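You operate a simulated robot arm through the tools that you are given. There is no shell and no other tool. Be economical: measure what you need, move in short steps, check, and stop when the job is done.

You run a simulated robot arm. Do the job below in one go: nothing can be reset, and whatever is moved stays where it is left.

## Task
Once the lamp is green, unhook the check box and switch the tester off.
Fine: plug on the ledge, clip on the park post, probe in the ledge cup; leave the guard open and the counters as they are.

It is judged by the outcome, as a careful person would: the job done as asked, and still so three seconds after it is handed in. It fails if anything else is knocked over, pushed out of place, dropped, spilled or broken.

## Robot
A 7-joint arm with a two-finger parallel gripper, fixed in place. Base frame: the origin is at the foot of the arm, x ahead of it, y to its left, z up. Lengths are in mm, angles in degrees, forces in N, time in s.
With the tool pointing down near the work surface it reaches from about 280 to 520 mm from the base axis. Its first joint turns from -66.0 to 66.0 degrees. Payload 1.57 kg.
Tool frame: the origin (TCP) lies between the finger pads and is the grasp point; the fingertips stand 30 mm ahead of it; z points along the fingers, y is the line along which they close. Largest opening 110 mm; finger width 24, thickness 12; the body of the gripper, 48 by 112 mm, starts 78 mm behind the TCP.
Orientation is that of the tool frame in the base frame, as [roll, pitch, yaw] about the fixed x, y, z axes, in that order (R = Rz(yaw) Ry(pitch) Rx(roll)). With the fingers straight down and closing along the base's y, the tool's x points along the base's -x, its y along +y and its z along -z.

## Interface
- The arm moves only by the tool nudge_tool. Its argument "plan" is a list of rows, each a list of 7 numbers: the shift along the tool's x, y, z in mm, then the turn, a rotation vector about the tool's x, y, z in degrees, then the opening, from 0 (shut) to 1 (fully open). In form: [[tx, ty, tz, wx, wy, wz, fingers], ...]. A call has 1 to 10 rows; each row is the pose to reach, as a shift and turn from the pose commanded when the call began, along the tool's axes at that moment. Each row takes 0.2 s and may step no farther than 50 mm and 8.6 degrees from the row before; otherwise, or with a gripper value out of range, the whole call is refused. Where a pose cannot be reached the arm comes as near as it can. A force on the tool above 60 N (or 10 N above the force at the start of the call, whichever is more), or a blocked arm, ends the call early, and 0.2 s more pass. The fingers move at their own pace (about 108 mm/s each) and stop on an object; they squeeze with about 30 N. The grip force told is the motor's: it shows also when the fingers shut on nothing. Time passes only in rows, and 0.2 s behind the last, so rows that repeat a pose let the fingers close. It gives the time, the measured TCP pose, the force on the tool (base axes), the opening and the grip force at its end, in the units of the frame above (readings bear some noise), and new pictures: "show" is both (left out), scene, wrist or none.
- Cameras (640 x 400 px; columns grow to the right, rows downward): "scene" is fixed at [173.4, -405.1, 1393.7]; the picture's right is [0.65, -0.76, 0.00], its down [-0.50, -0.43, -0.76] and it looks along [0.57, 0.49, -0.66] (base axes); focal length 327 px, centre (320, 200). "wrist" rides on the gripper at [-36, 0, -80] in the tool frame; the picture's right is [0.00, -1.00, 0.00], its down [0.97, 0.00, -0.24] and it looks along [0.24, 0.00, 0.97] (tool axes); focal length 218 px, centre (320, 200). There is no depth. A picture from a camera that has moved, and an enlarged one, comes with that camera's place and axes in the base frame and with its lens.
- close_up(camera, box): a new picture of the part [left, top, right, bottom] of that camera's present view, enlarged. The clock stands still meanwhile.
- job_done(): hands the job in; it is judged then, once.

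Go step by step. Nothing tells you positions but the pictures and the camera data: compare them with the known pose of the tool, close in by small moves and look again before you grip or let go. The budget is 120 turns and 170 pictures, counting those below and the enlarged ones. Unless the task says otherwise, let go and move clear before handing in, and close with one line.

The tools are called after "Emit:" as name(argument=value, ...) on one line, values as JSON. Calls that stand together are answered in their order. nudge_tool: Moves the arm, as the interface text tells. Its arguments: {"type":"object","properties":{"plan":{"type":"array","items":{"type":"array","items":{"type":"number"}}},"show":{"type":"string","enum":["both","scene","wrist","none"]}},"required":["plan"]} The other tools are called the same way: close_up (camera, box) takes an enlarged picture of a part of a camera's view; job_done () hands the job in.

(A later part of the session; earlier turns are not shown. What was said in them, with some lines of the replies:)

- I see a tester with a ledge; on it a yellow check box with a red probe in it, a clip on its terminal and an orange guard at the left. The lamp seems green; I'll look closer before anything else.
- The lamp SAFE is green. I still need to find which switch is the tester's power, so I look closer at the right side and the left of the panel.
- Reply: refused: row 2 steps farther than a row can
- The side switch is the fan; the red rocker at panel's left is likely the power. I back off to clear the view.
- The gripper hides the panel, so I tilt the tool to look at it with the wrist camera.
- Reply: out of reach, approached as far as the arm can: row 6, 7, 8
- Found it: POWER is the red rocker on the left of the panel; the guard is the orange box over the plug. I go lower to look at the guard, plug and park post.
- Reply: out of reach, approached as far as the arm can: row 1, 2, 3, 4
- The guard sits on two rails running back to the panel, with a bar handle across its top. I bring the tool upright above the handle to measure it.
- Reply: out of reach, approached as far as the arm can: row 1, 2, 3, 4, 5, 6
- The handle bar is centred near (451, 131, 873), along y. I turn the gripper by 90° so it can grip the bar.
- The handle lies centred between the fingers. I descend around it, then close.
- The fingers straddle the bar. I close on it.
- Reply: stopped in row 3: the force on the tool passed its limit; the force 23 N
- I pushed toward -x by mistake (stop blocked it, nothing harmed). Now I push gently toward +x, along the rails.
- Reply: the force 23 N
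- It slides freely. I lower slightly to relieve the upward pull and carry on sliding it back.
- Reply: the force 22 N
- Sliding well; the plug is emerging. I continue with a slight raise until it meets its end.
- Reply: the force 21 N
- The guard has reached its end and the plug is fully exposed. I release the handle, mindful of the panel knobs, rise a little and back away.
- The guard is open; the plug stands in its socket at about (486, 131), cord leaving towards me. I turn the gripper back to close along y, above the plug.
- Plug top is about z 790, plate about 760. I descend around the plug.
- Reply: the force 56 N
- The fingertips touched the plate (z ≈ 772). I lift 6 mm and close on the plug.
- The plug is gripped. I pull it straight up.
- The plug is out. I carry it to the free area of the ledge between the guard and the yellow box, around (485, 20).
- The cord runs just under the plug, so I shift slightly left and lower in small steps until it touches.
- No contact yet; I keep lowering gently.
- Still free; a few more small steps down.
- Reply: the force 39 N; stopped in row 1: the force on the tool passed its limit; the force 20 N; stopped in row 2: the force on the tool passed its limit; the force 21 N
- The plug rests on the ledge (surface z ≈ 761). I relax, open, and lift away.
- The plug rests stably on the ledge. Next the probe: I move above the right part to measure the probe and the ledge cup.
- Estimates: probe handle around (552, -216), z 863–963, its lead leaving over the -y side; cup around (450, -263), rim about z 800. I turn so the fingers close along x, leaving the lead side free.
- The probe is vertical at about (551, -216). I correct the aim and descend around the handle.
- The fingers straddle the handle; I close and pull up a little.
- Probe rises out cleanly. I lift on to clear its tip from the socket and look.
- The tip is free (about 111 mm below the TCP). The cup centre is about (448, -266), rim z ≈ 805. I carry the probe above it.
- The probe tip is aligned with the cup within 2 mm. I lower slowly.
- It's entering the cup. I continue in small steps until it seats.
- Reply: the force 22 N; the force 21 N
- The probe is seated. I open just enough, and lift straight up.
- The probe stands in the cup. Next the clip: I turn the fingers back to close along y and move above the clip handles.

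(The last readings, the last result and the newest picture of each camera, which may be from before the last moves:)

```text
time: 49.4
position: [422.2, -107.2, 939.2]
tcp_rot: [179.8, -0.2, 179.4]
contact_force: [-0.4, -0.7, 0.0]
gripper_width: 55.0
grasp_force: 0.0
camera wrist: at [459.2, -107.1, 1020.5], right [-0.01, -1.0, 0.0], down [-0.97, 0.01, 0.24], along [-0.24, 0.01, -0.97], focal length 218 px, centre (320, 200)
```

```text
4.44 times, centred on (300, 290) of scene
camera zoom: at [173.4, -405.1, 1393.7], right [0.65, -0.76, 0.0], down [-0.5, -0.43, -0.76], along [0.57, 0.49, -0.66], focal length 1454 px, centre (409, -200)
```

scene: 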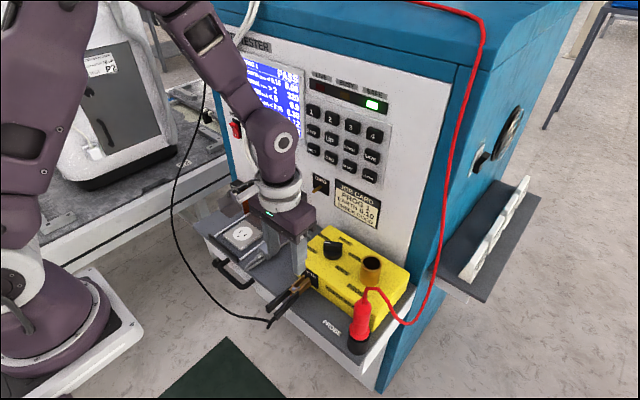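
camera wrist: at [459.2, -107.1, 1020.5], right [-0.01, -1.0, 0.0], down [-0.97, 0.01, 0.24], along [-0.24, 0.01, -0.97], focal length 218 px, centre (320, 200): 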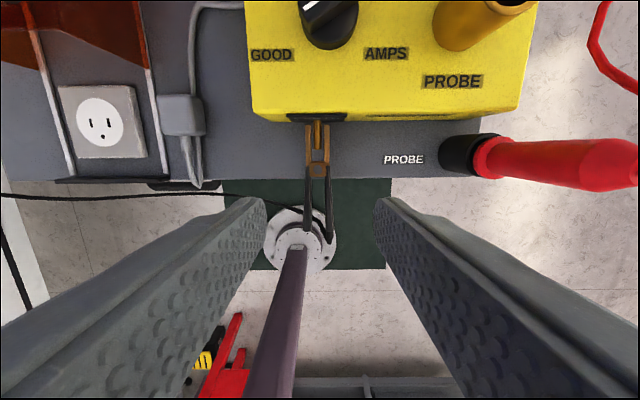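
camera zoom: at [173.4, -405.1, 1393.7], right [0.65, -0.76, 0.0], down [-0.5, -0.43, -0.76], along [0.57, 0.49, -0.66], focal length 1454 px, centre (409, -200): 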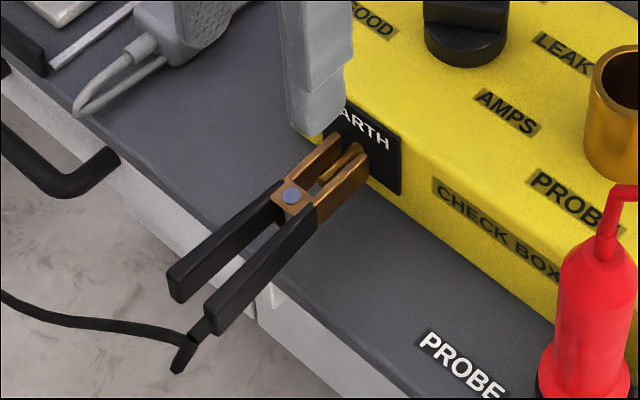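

The clip's handles run from x ≈ 365 to 430 at y ≈ -105, z ≈ 795, spreading in y. I descend around them near their ends.

Emit:
nudge_tool(plan=[[34, 1.5, 0, 0, 0, 0.6, 0.6], [34, 1.5, 45, 0, 0, 0.6, 0.6], [34, 1.5, 90, 0, 0, 0.6, 0.6], [34, 1.5, 120, 0, 0, 0.6, 0.6], [34, 1.5, 143, 0, 0, 0.6, 0.6]])

Emit:
close_up(camera="scene", box=[240, 235, 350, 345])

Emit:
close_up(camera="wrist", box=[240, 80, 400, 240])

```text
time: 50.6
position: [388.7, -106.1, 795.0]
tcp_rot: [179.9, -0.1, 178.8]
contact_force: [0.2, -0.2, 0.3]
gripper_width: 66.1
grasp_force: 0.1
camera wrist: at [424.5, -107.2, 876.6], right [-0.02, -1.0, 0.0], down [-0.97, 0.02, 0.24], along [-0.24, 0.01, -0.97], focal length 218 px, centre (320, 200)
```

scene: 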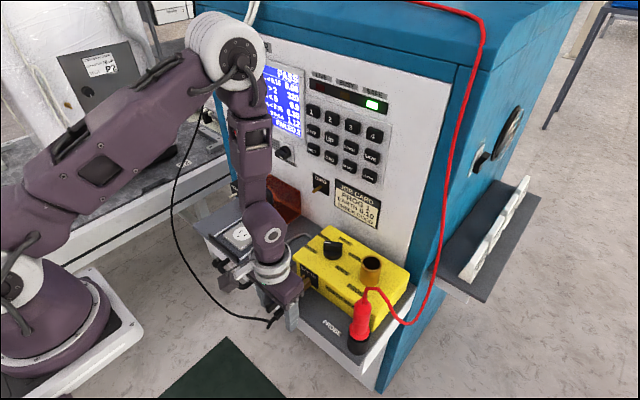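
wrist: 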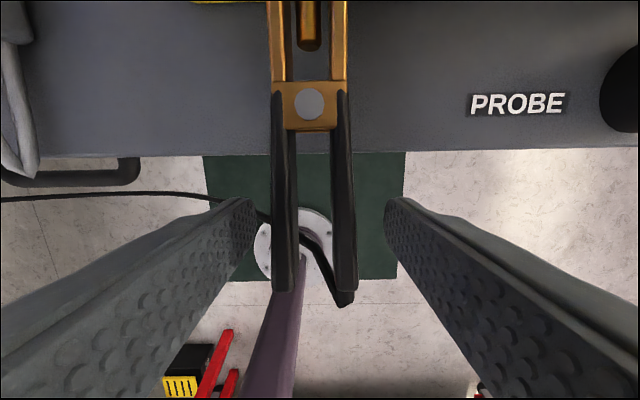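

```text
3.64 times, centred on (295, 290) of scene
camera zoom: at [173.4, -405.1, 1393.7], right [0.65, -0.76, 0.0], down [-0.5, -0.43, -0.76], along [0.57, 0.49, -0.66], focal length 1189 px, centre (411, -127)
```

zoom: 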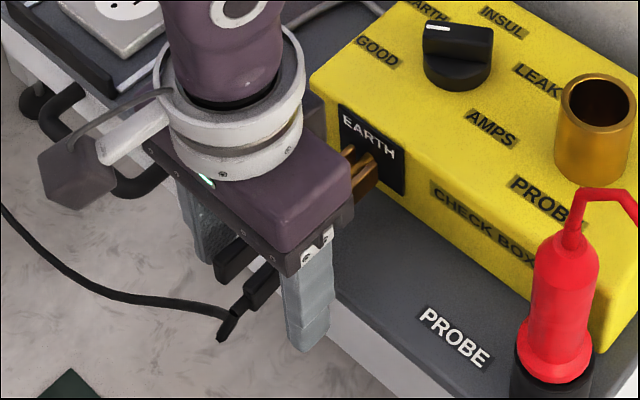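

```text
2.50 times, centred on (320, 160) of wrist
camera zoom: at [424.5, -107.2, 876.6], right [-0.02, -1.0, 0.0], down [-0.97, 0.02, 0.24], along [-0.24, 0.01, -0.97], focal length 546 px, centre (320, 300)
```

zoom: 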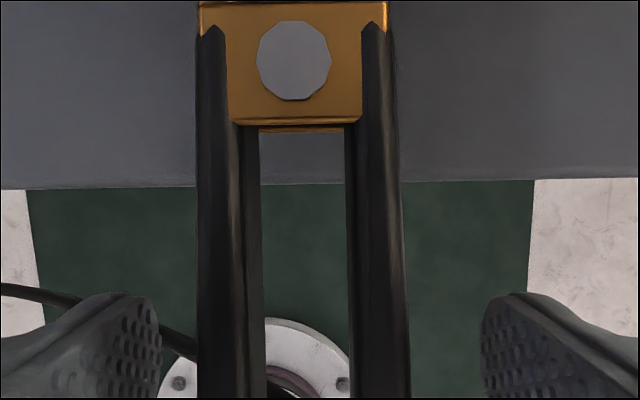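

The handles lie about 3 mm left of the finger centre; I centre and squeeze.

Emit:
nudge_tool(plan=[[0, 2.5, 0, 0, 0, -1, 0.6], [0, 2.5, 0, 0, 0, -1, 0.3], [0, 2.5, 0, 0, 0, -1, 0.05], [0, 2.5, 0, 0, 0, -1, 0.05], [0, 2.5, 0, 0, 0, -1, 0.05]])

Emit:
close_up(camera="wrist", box=[220, 0, 420, 200])

Emit:
close_up(camera="scene", box=[260, 235, 350, 345])

```text
time: 51.8
position: [388.5, -104.4, 796.1]
tcp_rot: [179.8, -0.1, 179.9]
contact_force: [-0.1, -0.1, -0.7]
gripper_width: 32.1
grasp_force: 29.9
camera wrist: at [424.7, -103.8, 877.0], right [0.0, -1.0, 0.0], down [-0.97, 0.0, 0.24], along [-0.24, 0.0, -0.97], focal length 218 px, centre (320, 200)
```

scene: 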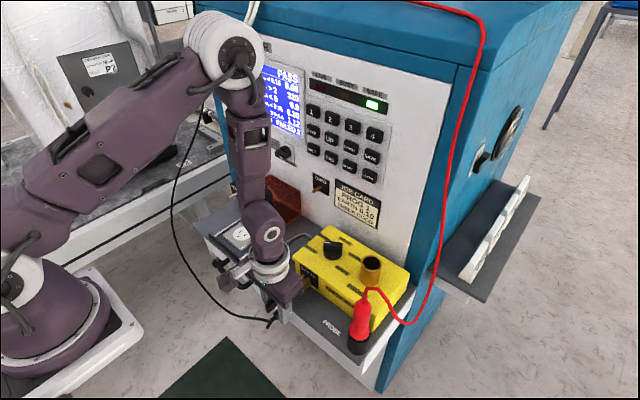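
wrist: 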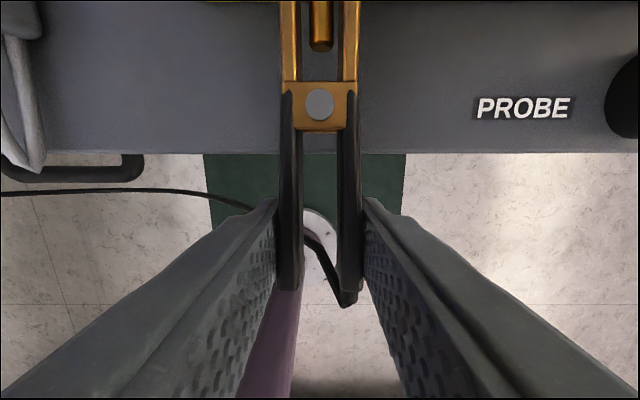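

```text
2.00 times, centred on (320, 100) of wrist
camera zoom: at [424.7, -103.8, 877.0], right [0.0, -1.0, 0.0], down [-0.97, 0.0, 0.24], along [-0.24, 0.0, -0.97], focal length 436 px, centre (320, 400)
```

zoom: 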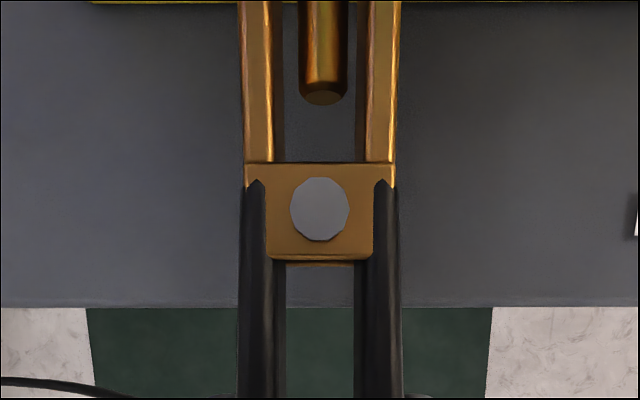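

```text
3.64 times, centred on (305, 290) of scene
camera zoom: at [173.4, -405.1, 1393.7], right [0.65, -0.76, 0.0], down [-0.5, -0.43, -0.76], along [0.57, 0.49, -0.66], focal length 1189 px, centre (374, -127)
```

zoom: 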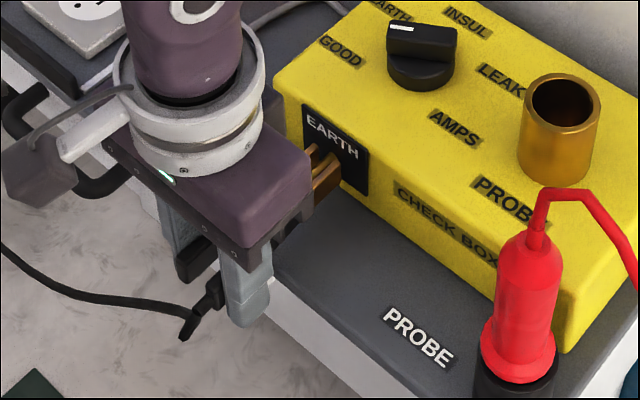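

The clip is held (rigid, 32 mm). I draw it straight off the pin toward me.

Emit:
nudge_tool(plan=[[2, 0, 0, 0, 0, 0, 0.05], [6, 0, 0, 0, 0, 0, 0.05], [14, 0, 0, 0, 0, 0, 0.05], [26, 0, 0, 0, 0, 0, 0.05], [38, 0, 0, 0, 0, 0, 0.05]])

Emit:
close_up(camera="scene", box=[250, 235, 350, 345])

```text
time: 53.0
position: [349.7, -103.1, 797.1]
tcp_rot: [179.8, -0.2, 180.0]
contact_force: [-0.9, -0.4, -0.2]
gripper_width: 32.0
grasp_force: 30.2
camera wrist: at [387.0, -102.9, 877.8], right [0.0, -1.0, 0.0], down [-0.97, 0.0, 0.24], along [-0.24, 0.0, -0.97], focal length 218 px, centre (320, 200)
```

scene: 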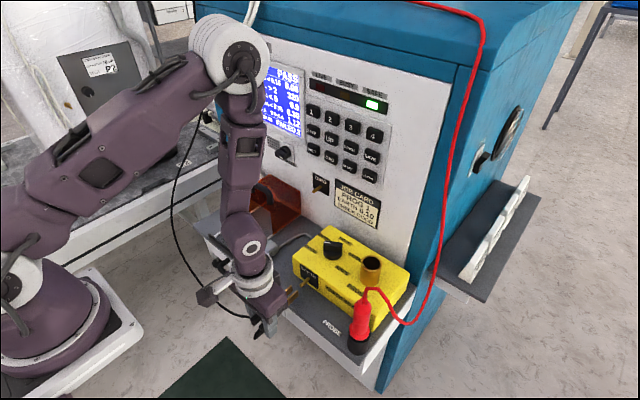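
wrist: 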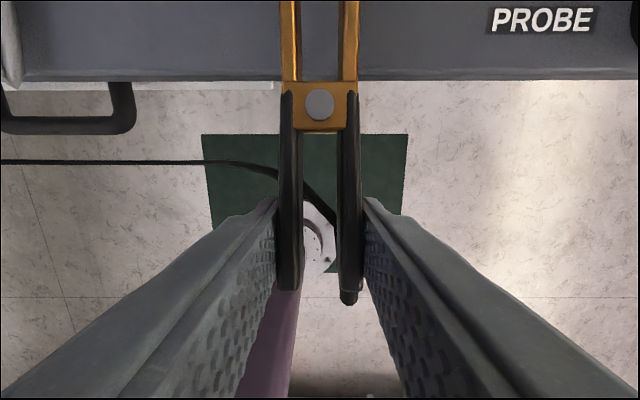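

```text
3.64 times, centred on (300, 290) of scene
camera zoom: at [173.4, -405.1, 1393.7], right [0.65, -0.76, 0.0], down [-0.5, -0.43, -0.76], along [0.57, 0.49, -0.66], focal length 1189 px, centre (393, -127)
```

zoom: 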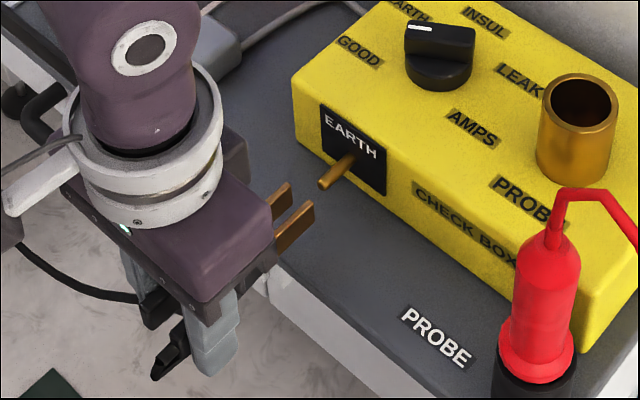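

The clip is off the pin. I lift it and carry it high to the left, to view the park post.

Emit:
nudge_tool(plan=[[0, 0, -45, 0, 0, 0, 0.05], [0, 0, -90, 0, 0, 0, 0.05], [0, 10, -135, 0, 0, 0, 0.05], [0, 50, -155, 0, 0, 0, 0.05], [0, 95, -160, 0, 0, 0, 0.05], [0, 140, -160, 0, 0, 0, 0.05], [0, 185, -160, 0, 0, 0, 0.05], [0, 230, -160, 0, 0, 0, 0.05], [0, 275, -160, 0, 0, 0, 0.05], [0, 320, -160, 0, 0, 0, 0.05]], show="none")

Emit:
nudge_tool(plan=[[-40, 30, 0, 0, 0, 0, 0.05], [-75, 60, 0, 0, 0, 0, 0.05], [-95, 90, 0, 0, 0, 0, 0.05], [-95, 110, 20, 0, 0, 0, 0.05]])

Emit:
close_up(camera="wrist", box=[240, 0, 400, 120])

Emit:
close_up(camera="scene", box=[180, 130, 280, 230])

```text
time: 55.2
position: [352.0, 216.4, 959.2]
tcp_rot: [179.8, -0.2, 179.8]
contact_force: [-0.1, -0.5, -0.7]
gripper_width: 32.0
grasp_force: 30.1
```

```text
time: 56.2
position: [446.6, 325.6, 938.3]
tcp_rot: [179.9, -0.1, 179.9]
contact_force: [0.4, -0.5, -0.8]
gripper_width: 32.1
grasp_force: 30.1
camera wrist: at [483.2, 326.6, 1019.3], right [0.0, -1.0, 0.0], down [-0.97, 0.0, 0.24], along [-0.24, 0.0, -0.97], focal length 218 px, centre (320, 200)
```

scene: 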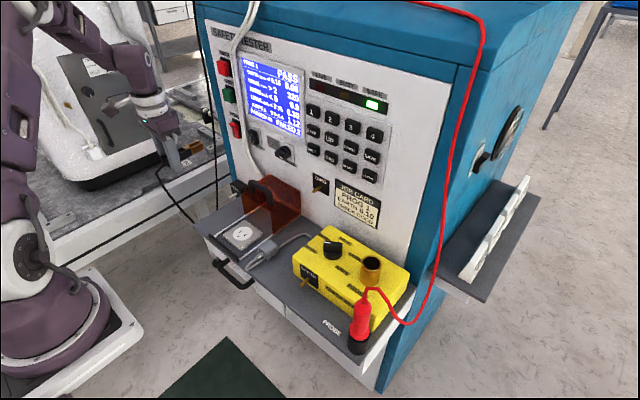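
wrist: 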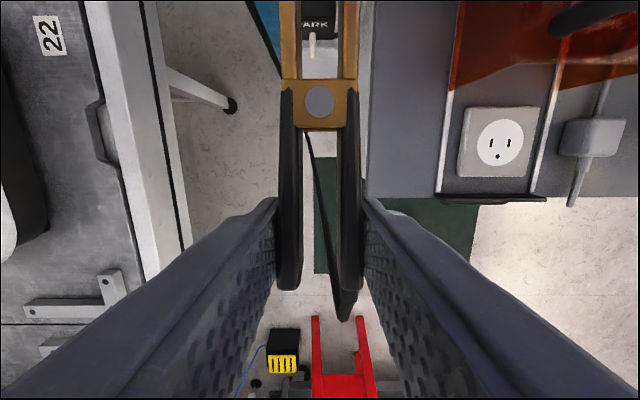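

```text
3.33 times, centred on (320, 60) of wrist
camera zoom: at [483.2, 326.6, 1019.3], right [0.0, -1.0, 0.0], down [-0.97, 0.0, 0.24], along [-0.24, 0.0, -0.97], focal length 728 px, centre (320, 667)
```

zoom: 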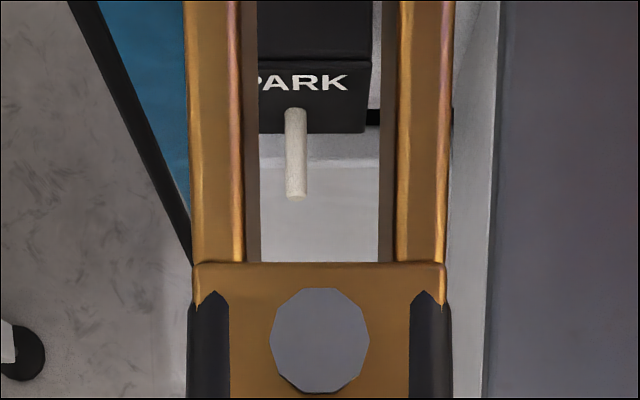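

```text
4.00 times, centred on (230, 180) of scene
camera zoom: at [173.4, -405.1, 1393.7], right [0.65, -0.76, 0.0], down [-0.5, -0.43, -0.76], along [0.57, 0.49, -0.66], focal length 1308 px, centre (680, 280)
```

zoom: 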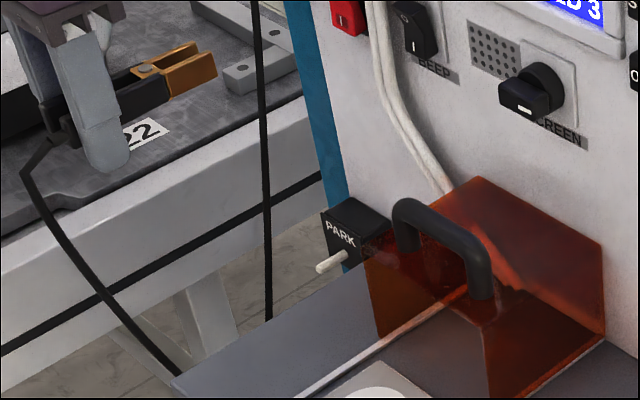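

The park pin runs from about (622, 336, 701) out to (592, 336, 701). I align the clip in y and descend in front of it, left of the ledge.

Emit:
nudge_tool(plan=[[0, 10, 0, 0, 0, 0, 0.05], [0, 10, 45, 0, 0, 0, 0.05], [0, 10, 90, 0, 0, 0, 0.05], [0, 10, 135, 0, 0, 0, 0.05], [0, 10, 180, 0, 0, 0, 0.05], [0, 10, 215, 0, 0, 0, 0.05], [0, 10, 237, 0, 0, 0, 0.05]])

Emit:
close_up(camera="wrist", box=[240, 0, 400, 120])

Emit:
close_up(camera="scene", box=[180, 150, 280, 260])

```text
time: 57.8
position: [445.9, 335.9, 700.5]
tcp_rot: [179.7, -0.1, 179.8]
contact_force: [0.1, 0.0, -0.1]
gripper_width: 32.4
grasp_force: 30.7
camera wrist: at [482.5, 337.3, 781.9], right [0.0, -1.0, 0.0], down [-0.97, 0.0, 0.24], along [-0.24, 0.0, -0.97], focal length 218 px, centre (320, 200)
```

scene: 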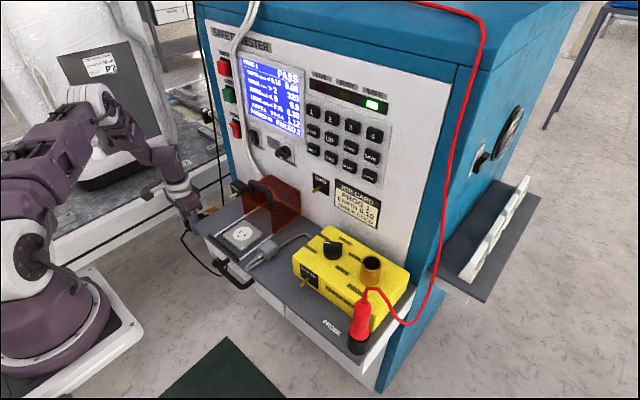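
wrist: 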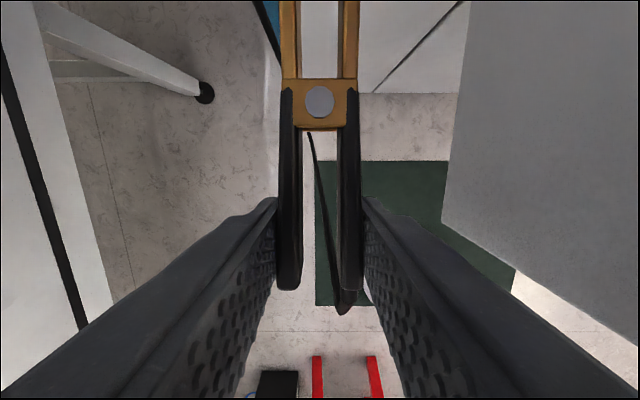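

```text
3.33 times, centred on (320, 60) of wrist
camera zoom: at [482.5, 337.3, 781.9], right [0.0, -1.0, 0.0], down [-0.97, 0.0, 0.24], along [-0.24, 0.0, -0.97], focal length 728 px, centre (320, 667)
```

zoom: 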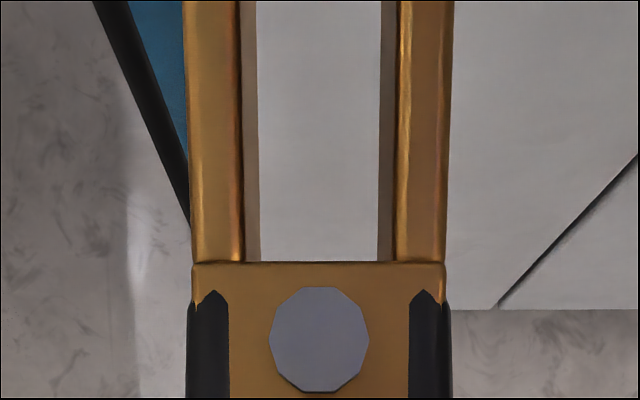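

```text
3.64 times, centred on (230, 205) of scene
camera zoom: at [173.4, -405.1, 1393.7], right [0.65, -0.76, 0.0], down [-0.5, -0.43, -0.76], along [0.57, 0.49, -0.66], focal length 1189 px, centre (647, 182)
```

zoom: 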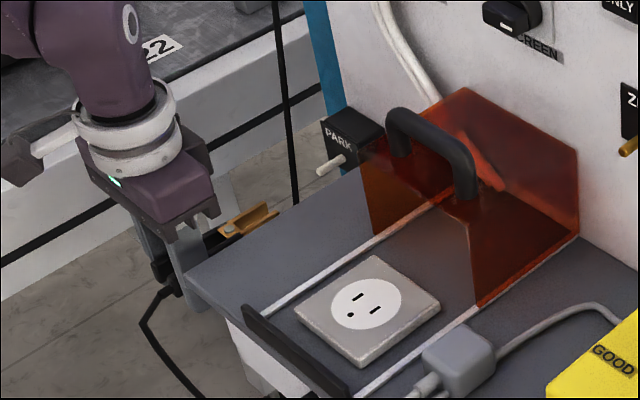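

The clip is level with the pin, roughly. I advance until the jaws are just short of the pin and compare heights in the picture.

Emit:
nudge_tool(plan=[[-20, 0, 0, 0, 0, 0, 0.05], [-40, 0, 0, 0, 0, 0, 0.05]])

Emit:
close_up(camera="scene", box=[200, 170, 260, 230])

Emit:
close_up(camera="wrist", box=[260, 0, 380, 80])

```text
time: 58.4
position: [486.8, 335.6, 702.6]
tcp_rot: [179.8, -0.1, 179.9]
contact_force: [0.6, 0.7, -1.1]
gripper_width: 31.9
grasp_force: 30.2
camera wrist: at [523.2, 336.9, 782.4], right [0.0, -1.0, 0.0], down [-0.97, 0.0, 0.24], along [-0.24, 0.0, -0.97], focal length 218 px, centre (320, 200)
```

scene: 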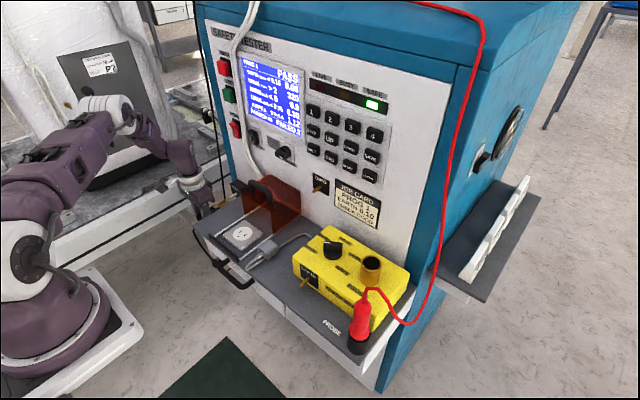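
wrist: 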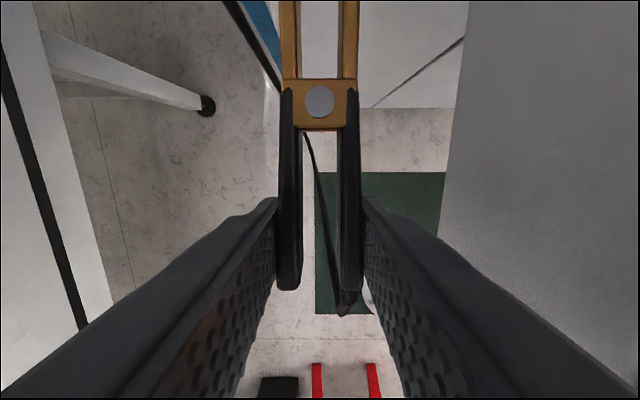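

```text
6.67 times, centred on (230, 200) of scene
camera zoom: at [173.4, -405.1, 1393.7], right [0.65, -0.76, 0.0], down [-0.5, -0.43, -0.76], along [0.57, 0.49, -0.66], focal length 2180 px, centre (920, 200)
```

zoom: 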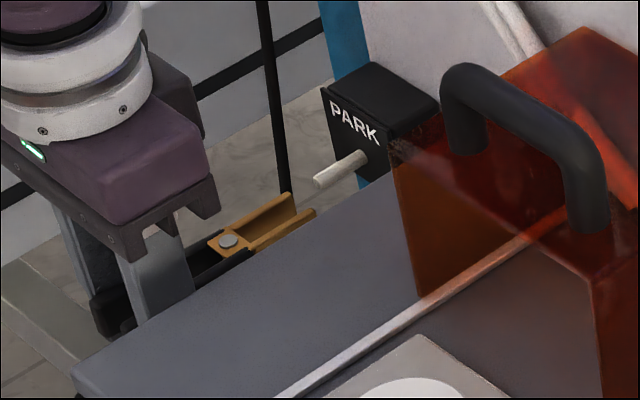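

```text
5.00 times, centred on (320, 40) of wrist
camera zoom: at [523.2, 336.9, 782.4], right [0.0, -1.0, 0.0], down [-0.97, 0.0, 0.24], along [-0.24, 0.0, -0.97], focal length 1091 px, centre (320, 1000)
```

zoom: 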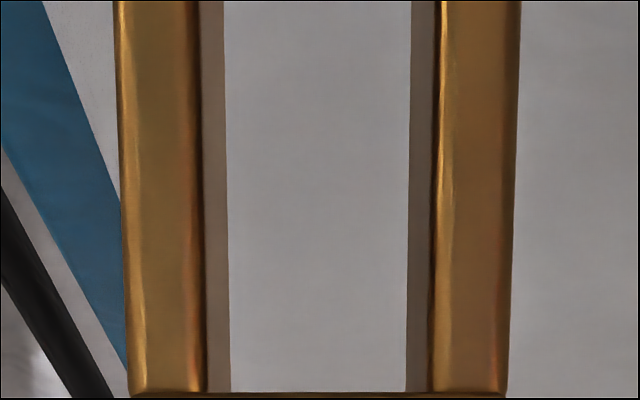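

Relative to the jaws the pin is higher: I need to go up about 17 mm. I do so and recheck.

Emit:
nudge_tool(plan=[[3, 0, -10, 0, 0, 0, 0.05], [3, 0, -16, 0, 0, 0, 0.05]], show="none")

Emit:
close_up(camera="scene", box=[210, 175, 250, 215])

Emit:
close_up(camera="wrist", box=[260, 0, 380, 80])

```text
time: 59.0
position: [483.8, 336.1, 717.7]
tcp_rot: [179.9, -0.1, 179.9]
contact_force: [1.2, -0.1, -0.7]
gripper_width: 32.0
grasp_force: 30.3
```

```text
10.00 times, centred on (230, 195) of scene
camera zoom: at [173.4, -405.1, 1393.7], right [0.65, -0.76, 0.0], down [-0.5, -0.43, -0.76], along [0.57, 0.49, -0.66], focal length 3270 px, centre (1220, 250)
```

zoom: 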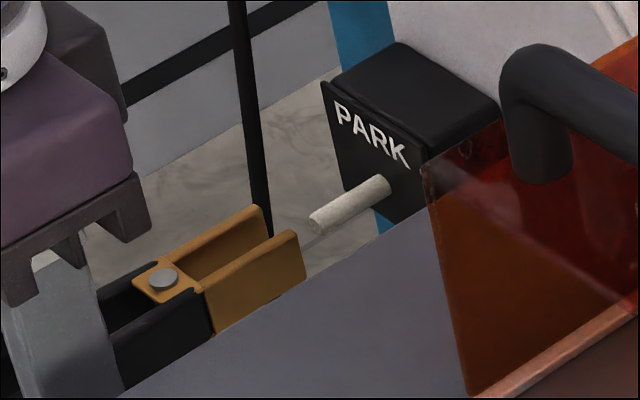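

```text
5.00 times, centred on (320, 40) of wrist
camera zoom: at [520.3, 337.0, 798.0], right [0.0, -1.0, 0.0], down [-0.97, 0.0, 0.24], along [-0.24, 0.0, -0.97], focal length 1091 px, centre (320, 1000)
```

zoom: 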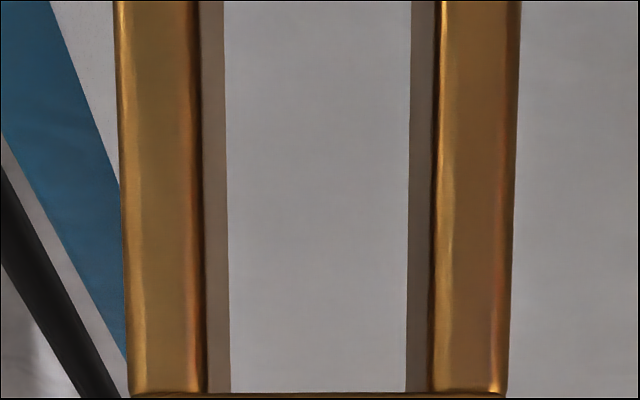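

Now the jaws line up with the pin. I advance in small steps, watching forces and reach.

Emit:
nudge_tool(plan=[[-5, 0, 0, 0, 0, 0, 0.05], [-10, 0, 0, 0, 0, 0, 0.05], [-15, 0, 0, 0, 0, 0, 0.05], [-20, 0, 0, 0, 0, 0, 0.05]], show="wrist")

Emit:
close_up(camera="scene", box=[210, 175, 250, 215])

Emit:
close_up(camera="wrist", box=[260, 0, 380, 80])

```text
time: 60.0
position: [502.4, 337.0, 718.2]
tcp_rot: [179.9, -0.2, 179.8]
contact_force: [0.8, -0.7, -0.7]
gripper_width: 32.0
grasp_force: 30.2
camera wrist: at [540.0, 337.3, 798.2], right [0.0, -1.0, 0.0], down [-0.97, 0.0, 0.24], along [-0.24, 0.0, -0.97], focal length 218 px, centre (320, 200)
```

wrist: 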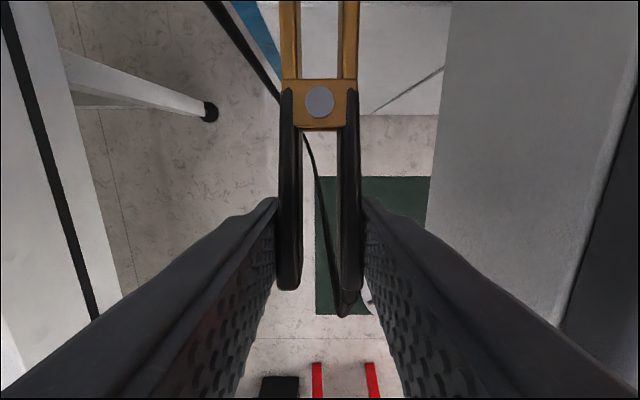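

```text
10.00 times, centred on (230, 195) of scene
camera zoom: at [173.4, -405.1, 1393.7], right [0.65, -0.76, 0.0], down [-0.5, -0.43, -0.76], along [0.57, 0.49, -0.66], focal length 3270 px, centre (1220, 250)
```

zoom: 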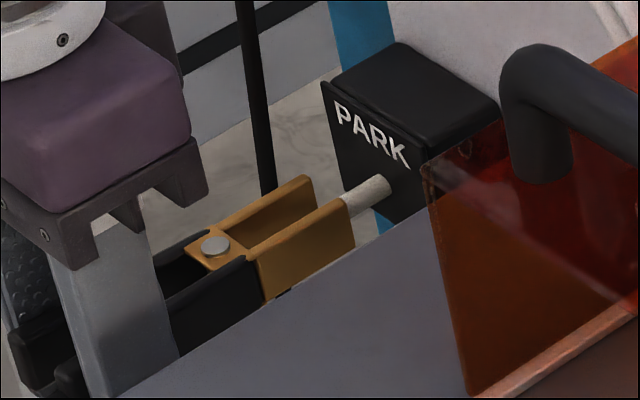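

```text
5.00 times, centred on (320, 40) of wrist
camera zoom: at [540.0, 337.3, 798.2], right [0.0, -1.0, 0.0], down [-0.97, 0.0, 0.24], along [-0.24, 0.0, -0.97], focal length 1091 px, centre (320, 1000)
```

zoom: 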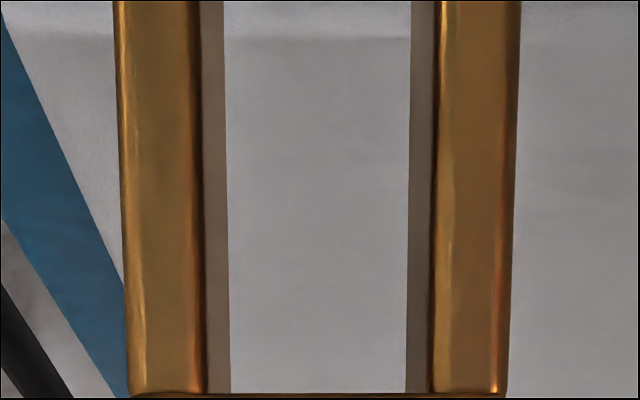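

The pin is entering between the jaws without side force. I push on further.

Emit:
nudge_tool(plan=[[-5, 0, 0, 0, 0, 0, 0.05], [-10, 0, 0, 0, 0, 0, 0.05], [-15, 0, 0, 0, 0, 0, 0.05], [-20, 0, 0, 0, 0, 0, 0.05]], show="wrist")

Emit:
close_up(camera="scene", box=[210, 175, 250, 215])

Emit:
close_up(camera="wrist", box=[260, 0, 380, 80])

```text
time: 61.0
position: [522.5, 336.1, 716.0]
tcp_rot: [179.8, -0.2, 180.0]
contact_force: [0.2, 0.0, -0.8]
gripper_width: 32.0
grasp_force: 30.4
camera wrist: at [559.6, 337.0, 797.7], right [0.0, -1.0, 0.0], down [-0.97, 0.0, 0.24], along [-0.24, 0.0, -0.97], focal length 218 px, centre (320, 200)
```

wrist: 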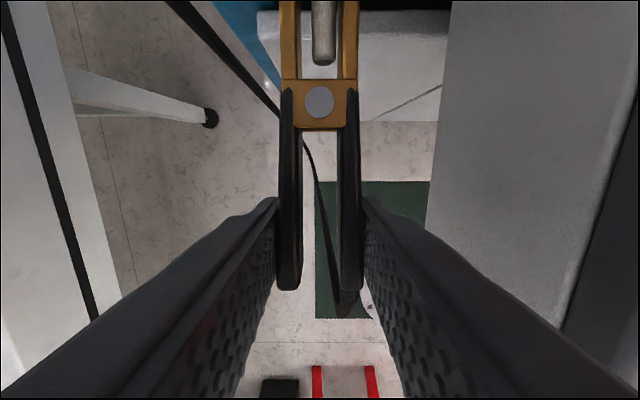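

```text
10.00 times, centred on (230, 195) of scene
camera zoom: at [173.4, -405.1, 1393.7], right [0.65, -0.76, 0.0], down [-0.5, -0.43, -0.76], along [0.57, 0.49, -0.66], focal length 3270 px, centre (1220, 250)
```

zoom: 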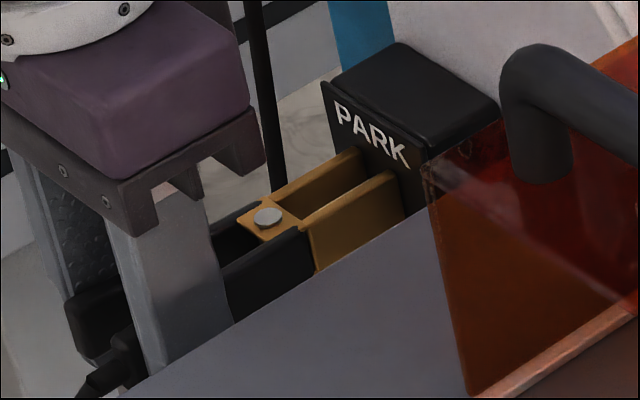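

```text
5.00 times, centred on (320, 40) of wrist
camera zoom: at [559.6, 337.0, 797.7], right [0.0, -1.0, 0.0], down [-0.97, 0.0, 0.24], along [-0.24, 0.0, -0.97], focal length 1091 px, centre (320, 1000)
```

zoom: 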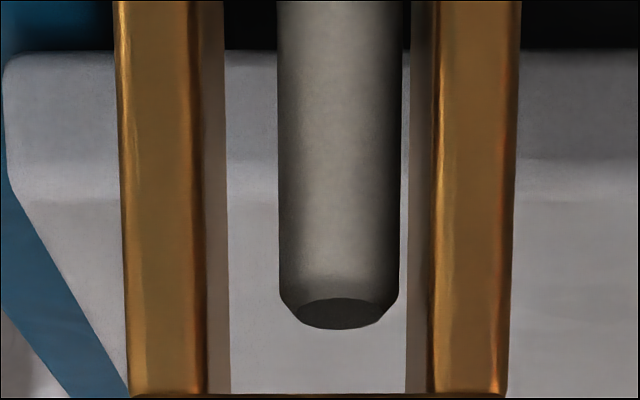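

The pin sits well inside the jaws, ~1.5 mm right of centre. I trim slightly and open the fingers a bit.

Emit:
nudge_tool(plan=[[1, -1.5, -1.5, 0, 0, 0, 0.05], [2, -1.5, -1.5, 0, 0, 0, 0.05], [2, -1.5, -1.5, 0, 0, 0, 0.05]], show="none")

Emit:
nudge_tool(plan=[[0, 0, 0, 0, 0, 0, 0.32], [0, 0, 0, 0, 0, 0, 0.34]], show="wrist")

Emit:
close_up(camera="scene", box=[205, 175, 255, 225])

```text
time: 61.8
position: [521.1, 334.7, 718.4]
tcp_rot: [179.8, -0.2, 179.9]
contact_force: [-0.3, -0.5, -0.7]
gripper_width: 32.5
grasp_force: 29.3
```

```text
time: 62.4
position: [522.2, 335.6, 718.4]
tcp_rot: [179.8, -0.1, 180.0]
contact_force: [0.4, 0.6, -0.2]
gripper_width: 37.4
grasp_force: 0.1
camera wrist: at [557.8, 335.4, 799.5], right [0.0, -1.0, 0.0], down [-0.97, 0.0, 0.24], along [-0.24, 0.0, -0.97], focal length 218 px, centre (320, 200)
```

wrist: 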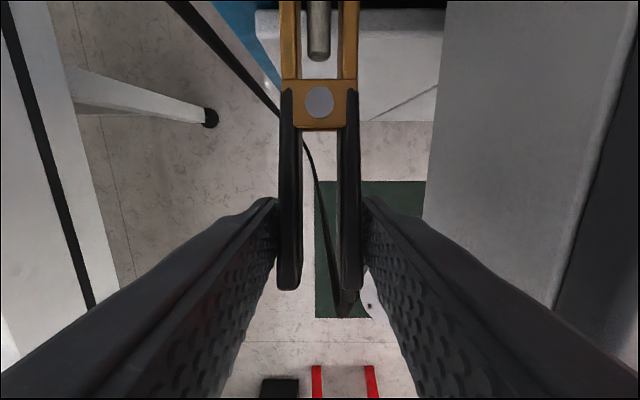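

```text
8.00 times, centred on (230, 200) of scene
camera zoom: at [173.4, -405.1, 1393.7], right [0.65, -0.76, 0.0], down [-0.5, -0.43, -0.76], along [0.57, 0.49, -0.66], focal length 2616 px, centre (1040, 200)
```

zoom: 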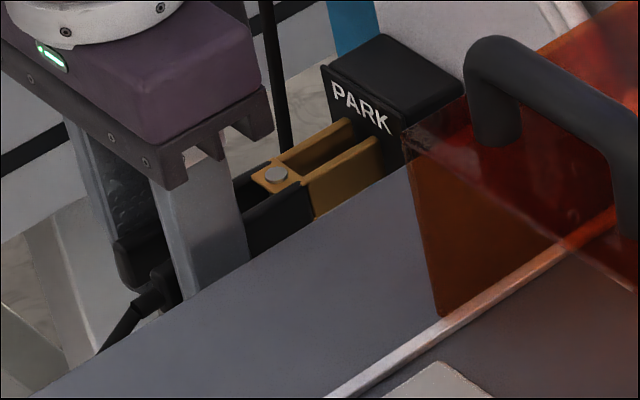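

The clip stays on the post by itself. I open wider and rise straight up.

Emit:
nudge_tool(plan=[[0, 0, 0, 0, 0, 0, 0.5], [0, 0, -5, 0, 0, 0, 0.5], [0, 0, -20, 0, 0, 0, 0.5], [0, 0, -60, 0, 0, 0, 0.5], [0, 0, -105, 0, 0, 0, 0.5], [20, 0, -150, 0, 0, 0, 0.5], [50, 0, -180, 0, 0, 0, 0.3]])

Emit:
close_up(camera="scene", box=[190, 160, 270, 260])

```text
time: 64.0
position: [470.5, 333.7, 899.6]
tcp_rot: [179.7, -0.1, 180.0]
contact_force: [-0.7, 0.9, 0.3]
gripper_width: 33.1
grasp_force: 0.1
camera wrist: at [507.5, 334.7, 980.2], right [0.0, -1.0, 0.0], down [-0.97, 0.0, 0.24], along [-0.24, 0.0, -0.97], focal length 218 px, centre (320, 200)
```

scene: 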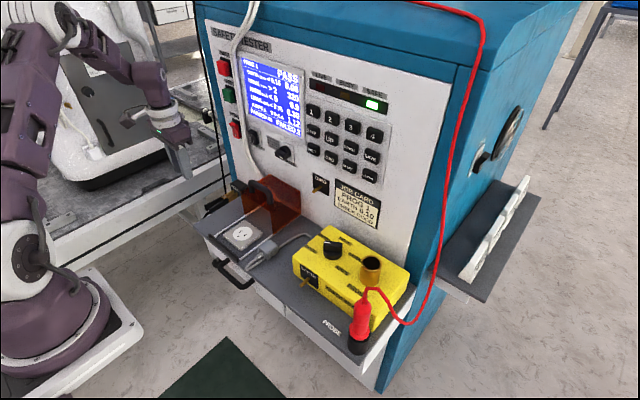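
wrist: 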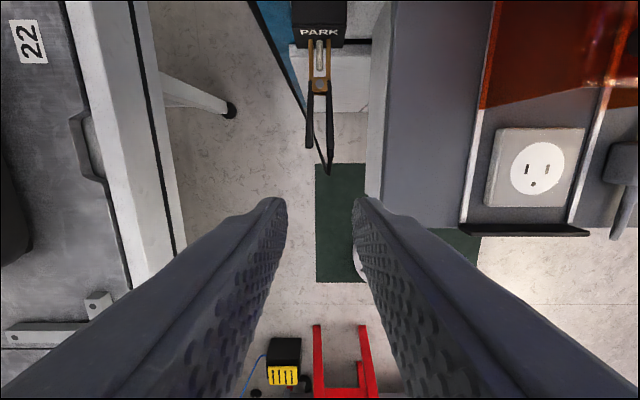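

```text
4.00 times, centred on (230, 210) of scene
camera zoom: at [173.4, -405.1, 1393.7], right [0.65, -0.76, 0.0], down [-0.5, -0.43, -0.76], along [0.57, 0.49, -0.66], focal length 1308 px, centre (680, 160)
```

zoom: 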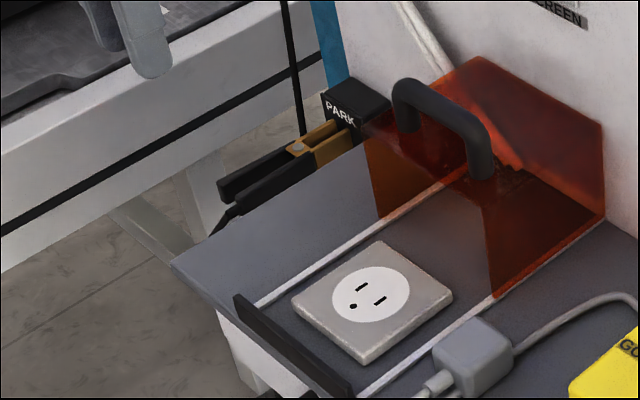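

The clip hangs on the park post. Last: the POWER rocker, whose "O" half is at about (632, 310, 958). I shut the fingers and tilt the tool to horizontal in front of it.

Emit:
nudge_tool(plan=[[-5, -2, -10, 0, -8.5, 0, 0], [-10, -5, -20, 0, -17, 0, 0], [-15, -8, -30, 0, -25.5, 0, 0], [-20, -10, -40, 0, -34, 0, 0], [-25, -12, -50, 0, -42.5, 0, 0], [-30, -14, -55, 0, -51, 0, 0], [-35, -17, -58, 0, -59.5, 0, 0], [-40, -20, -58, 0, -68, 0, 0], [-45, -22, -58, 0, -76.5, 0, 0], [-50, -24, -58, 0, -85, 0, 0]])

Emit:
close_up(camera="wrist", box=[220, 140, 420, 300])

Emit:
close_up(camera="scene", box=[180, 80, 280, 180])

```text
time: 66.2
position: [521.2, 309.8, 956.4]
tcp_rot: [176.4, 85.0, 176.4]
contact_force: [0.1, 0.4, -0.4]
gripper_width: 0.0
grasp_force: 21.6
camera wrist: at [445.4, 311.6, 1000.4], right [0.0, -1.0, -0.01], down [-0.32, 0.01, -0.95], along [0.95, 0.0, -0.32], focal length 218 px, centre (320, 200)
```

scene: 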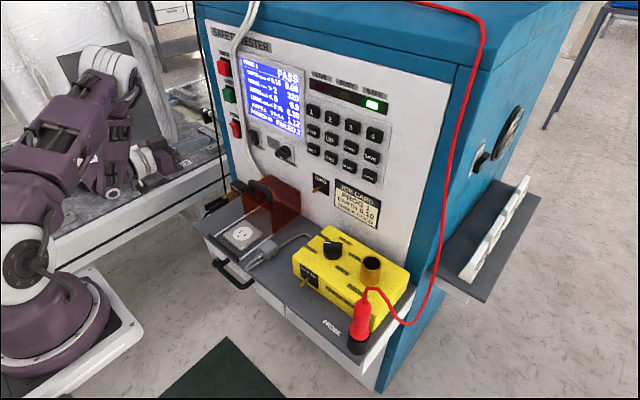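
wrist: 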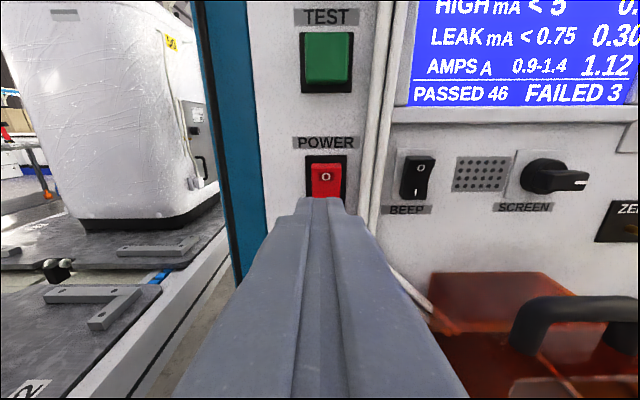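

```text
2.50 times, centred on (320, 220) of wrist
camera zoom: at [445.4, 311.6, 1000.4], right [0.0, -1.0, -0.01], down [-0.32, 0.01, -0.95], along [0.95, 0.0, -0.32], focal length 546 px, centre (320, 150)
```

zoom: 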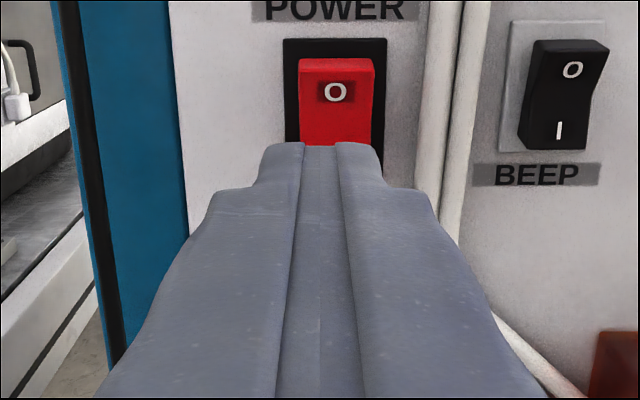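

```text
4.00 times, centred on (230, 130) of scene
camera zoom: at [173.4, -405.1, 1393.7], right [0.65, -0.76, 0.0], down [-0.5, -0.43, -0.76], along [0.57, 0.49, -0.66], focal length 1308 px, centre (680, 480)
```

zoom: 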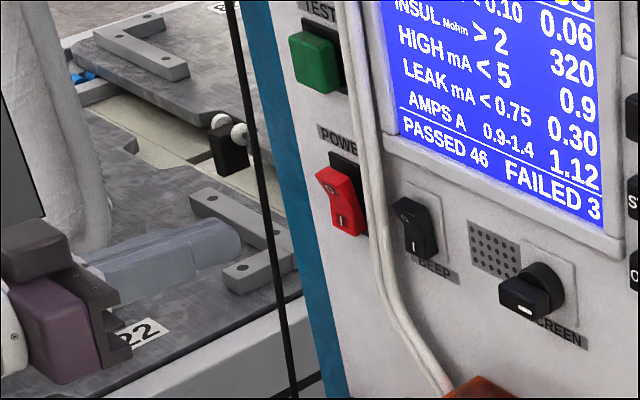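

The O half stands proud (switched on), so O must be pressed. I aim the closed fingertips at it and approach.

Emit:
nudge_tool(plan=[[-8, -2, 20, 0, 0, 0, 0], [-15.5, -4, 42, 0, 0, 0, 0], [-15.5, -4, 60, 0, 0, 0, 0]])

Emit:
close_up(camera="wrist", box=[240, 130, 400, 250])

Emit:
close_up(camera="scene", box=[200, 90, 270, 160])

```text
time: 67.0
position: [583.6, 305.2, 968.0]
tcp_rot: [178.0, 84.9, 177.9]
contact_force: [0.2, 0.2, 0.2]
gripper_width: 0.0
grasp_force: 21.3
camera wrist: at [507.0, 307.1, 1010.9], right [0.0, -1.0, 0.0], down [-0.33, 0.0, -0.95], along [0.95, 0.0, -0.33], focal length 218 px, centre (320, 200)
```

scene: 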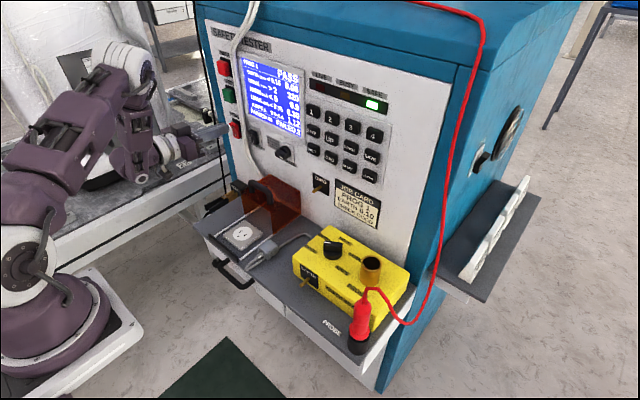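
wrist: 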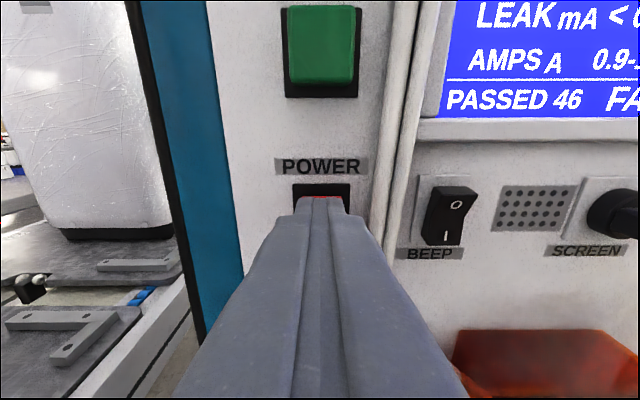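

```text
3.33 times, centred on (320, 190) of wrist
camera zoom: at [507.0, 307.1, 1010.9], right [0.0, -1.0, 0.0], down [-0.33, 0.0, -0.95], along [0.95, 0.0, -0.33], focal length 728 px, centre (320, 233)
```

zoom: 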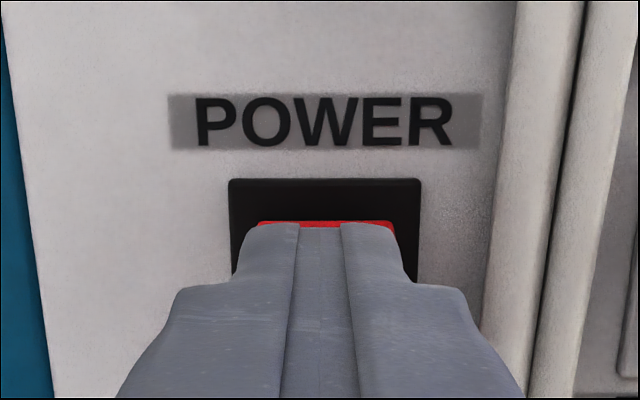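

```text
5.71 times, centred on (235, 125) of scene
camera zoom: at [173.4, -405.1, 1393.7], right [0.65, -0.76, 0.0], down [-0.5, -0.43, -0.76], along [0.57, 0.49, -0.66], focal length 1869 px, centre (806, 629)
```

zoom: 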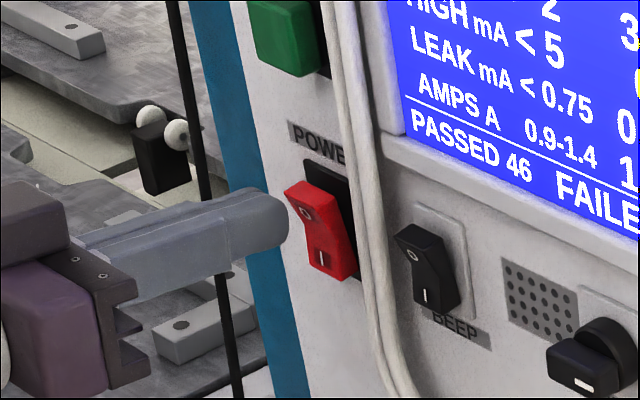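

Well aligned. I press forward in small steps.

Emit:
nudge_tool(plan=[[2, 0, 8, 0, 0, 0, 0], [2, 0, 14, 0, 0, 0, 0], [2, 0, 19, 0, 0, 0, 0]], show="none")

Emit:
close_up(camera="scene", box=[200, 90, 270, 160])

```text
time: 67.8
position: [599.4, 305.8, 964.2]
tcp_rot: [177.7, 84.9, 177.5]
contact_force: [-26.9, -8.0, 5.7]
gripper_width: 0.2
grasp_force: 20.5
```

```text
5.71 times, centred on (235, 125) of scene
camera zoom: at [172.5, -405.4, 1393.7], right [0.65, -0.76, 0.0], down [-0.49, -0.43, -0.76], along [0.57, 0.49, -0.65], focal length 1869 px, centre (806, 629)
```

zoom: 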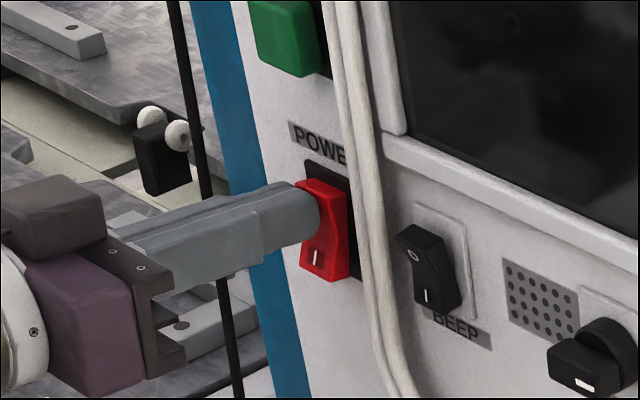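

The rocker has flipped and the screen is dark. I back straight off and check everything.

Emit:
nudge_tool(plan=[[0, 0, -10, 0, 0, 0, 0], [0, 0, -40, 0, 0, 0, 0], [0, 0, -80, 0, 0, 0, 0], [-20, 0, -120, 0, 0, 0, 0], [-40, 0, -150, 0, 0, 0, 0.2], [-60, 0, -150, 0, 0, 0, 0.2]])

Emit:
close_up(camera="scene", box=[180, 40, 420, 200])

Emit:
close_up(camera="scene", box=[180, 160, 420, 370])

Emit:
close_up(camera="wrist", box=[200, 120, 500, 330])

```text
time: 69.2
position: [457.0, 306.0, 1037.2]
tcp_rot: [179.7, 84.7, 179.5]
contact_force: [0.1, -0.6, -0.4]
gripper_width: 21.9
grasp_force: 0.0
out of reach, approached as far as the arm can: row 5
camera wrist: at [381.6, 308.3, 1081.5], right [0.0, -1.0, 0.0], down [-0.33, 0.0, -0.94], along [0.94, 0.0, -0.33], focal length 218 px, centre (320, 200)
```

scene: 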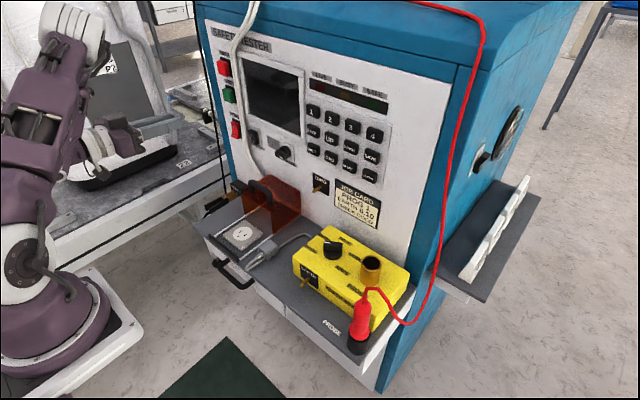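
wrist: 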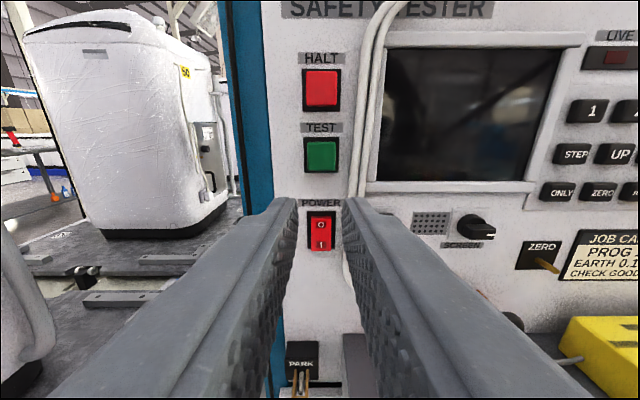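

```text
2.50 times, centred on (300, 120) of scene
camera zoom: at [173.4, -405.1, 1393.7], right [0.65, -0.76, 0.0], down [-0.5, -0.43, -0.76], along [0.57, 0.49, -0.66], focal length 818 px, centre (370, 400)
```

zoom: 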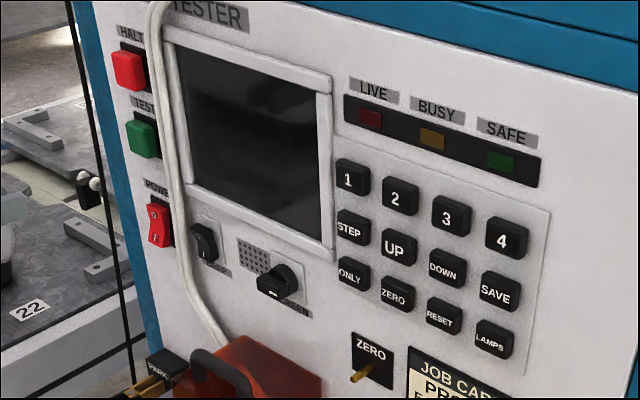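

```text
1.90 times, centred on (300, 265) of scene
camera zoom: at [173.4, -405.1, 1393.7], right [0.65, -0.76, 0.0], down [-0.5, -0.43, -0.76], along [0.57, 0.49, -0.66], focal length 623 px, centre (358, 76)
```

zoom: 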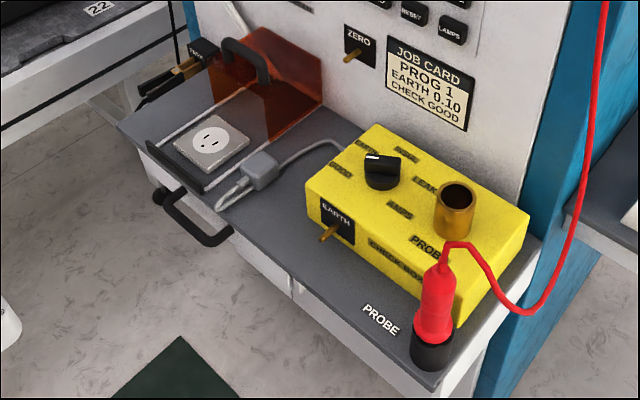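

```text
1.90 times, centred on (350, 225) of wrist
camera zoom: at [381.6, 308.3, 1081.5], right [0.0, -1.0, 0.0], down [-0.33, 0.0, -0.94], along [0.94, 0.0, -0.33], focal length 416 px, centre (263, 152)
```

zoom: 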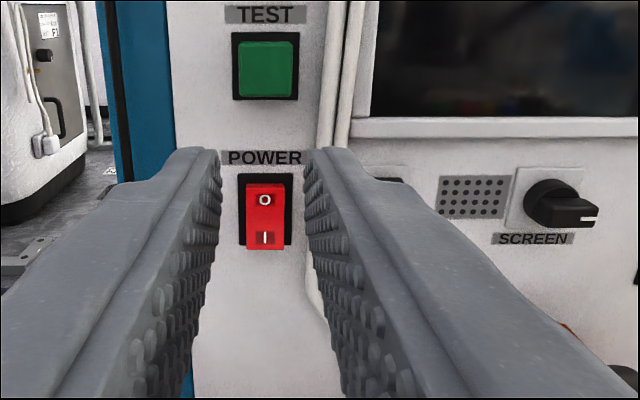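

Power is off, with the screen and lamps dark. The plug is on the ledge, the clip is on the park post, the probe is in the cup, the guard is open, and the arm is clear, so I hand in.

Emit:
job_done()

```text
The job is handed in.
```

With the SAFE lamp green, I unhooked the check box (plug on the ledge, clip on the park post, probe in the ledge cup) and switched the tester off; the guard is open and no counter key was touched.
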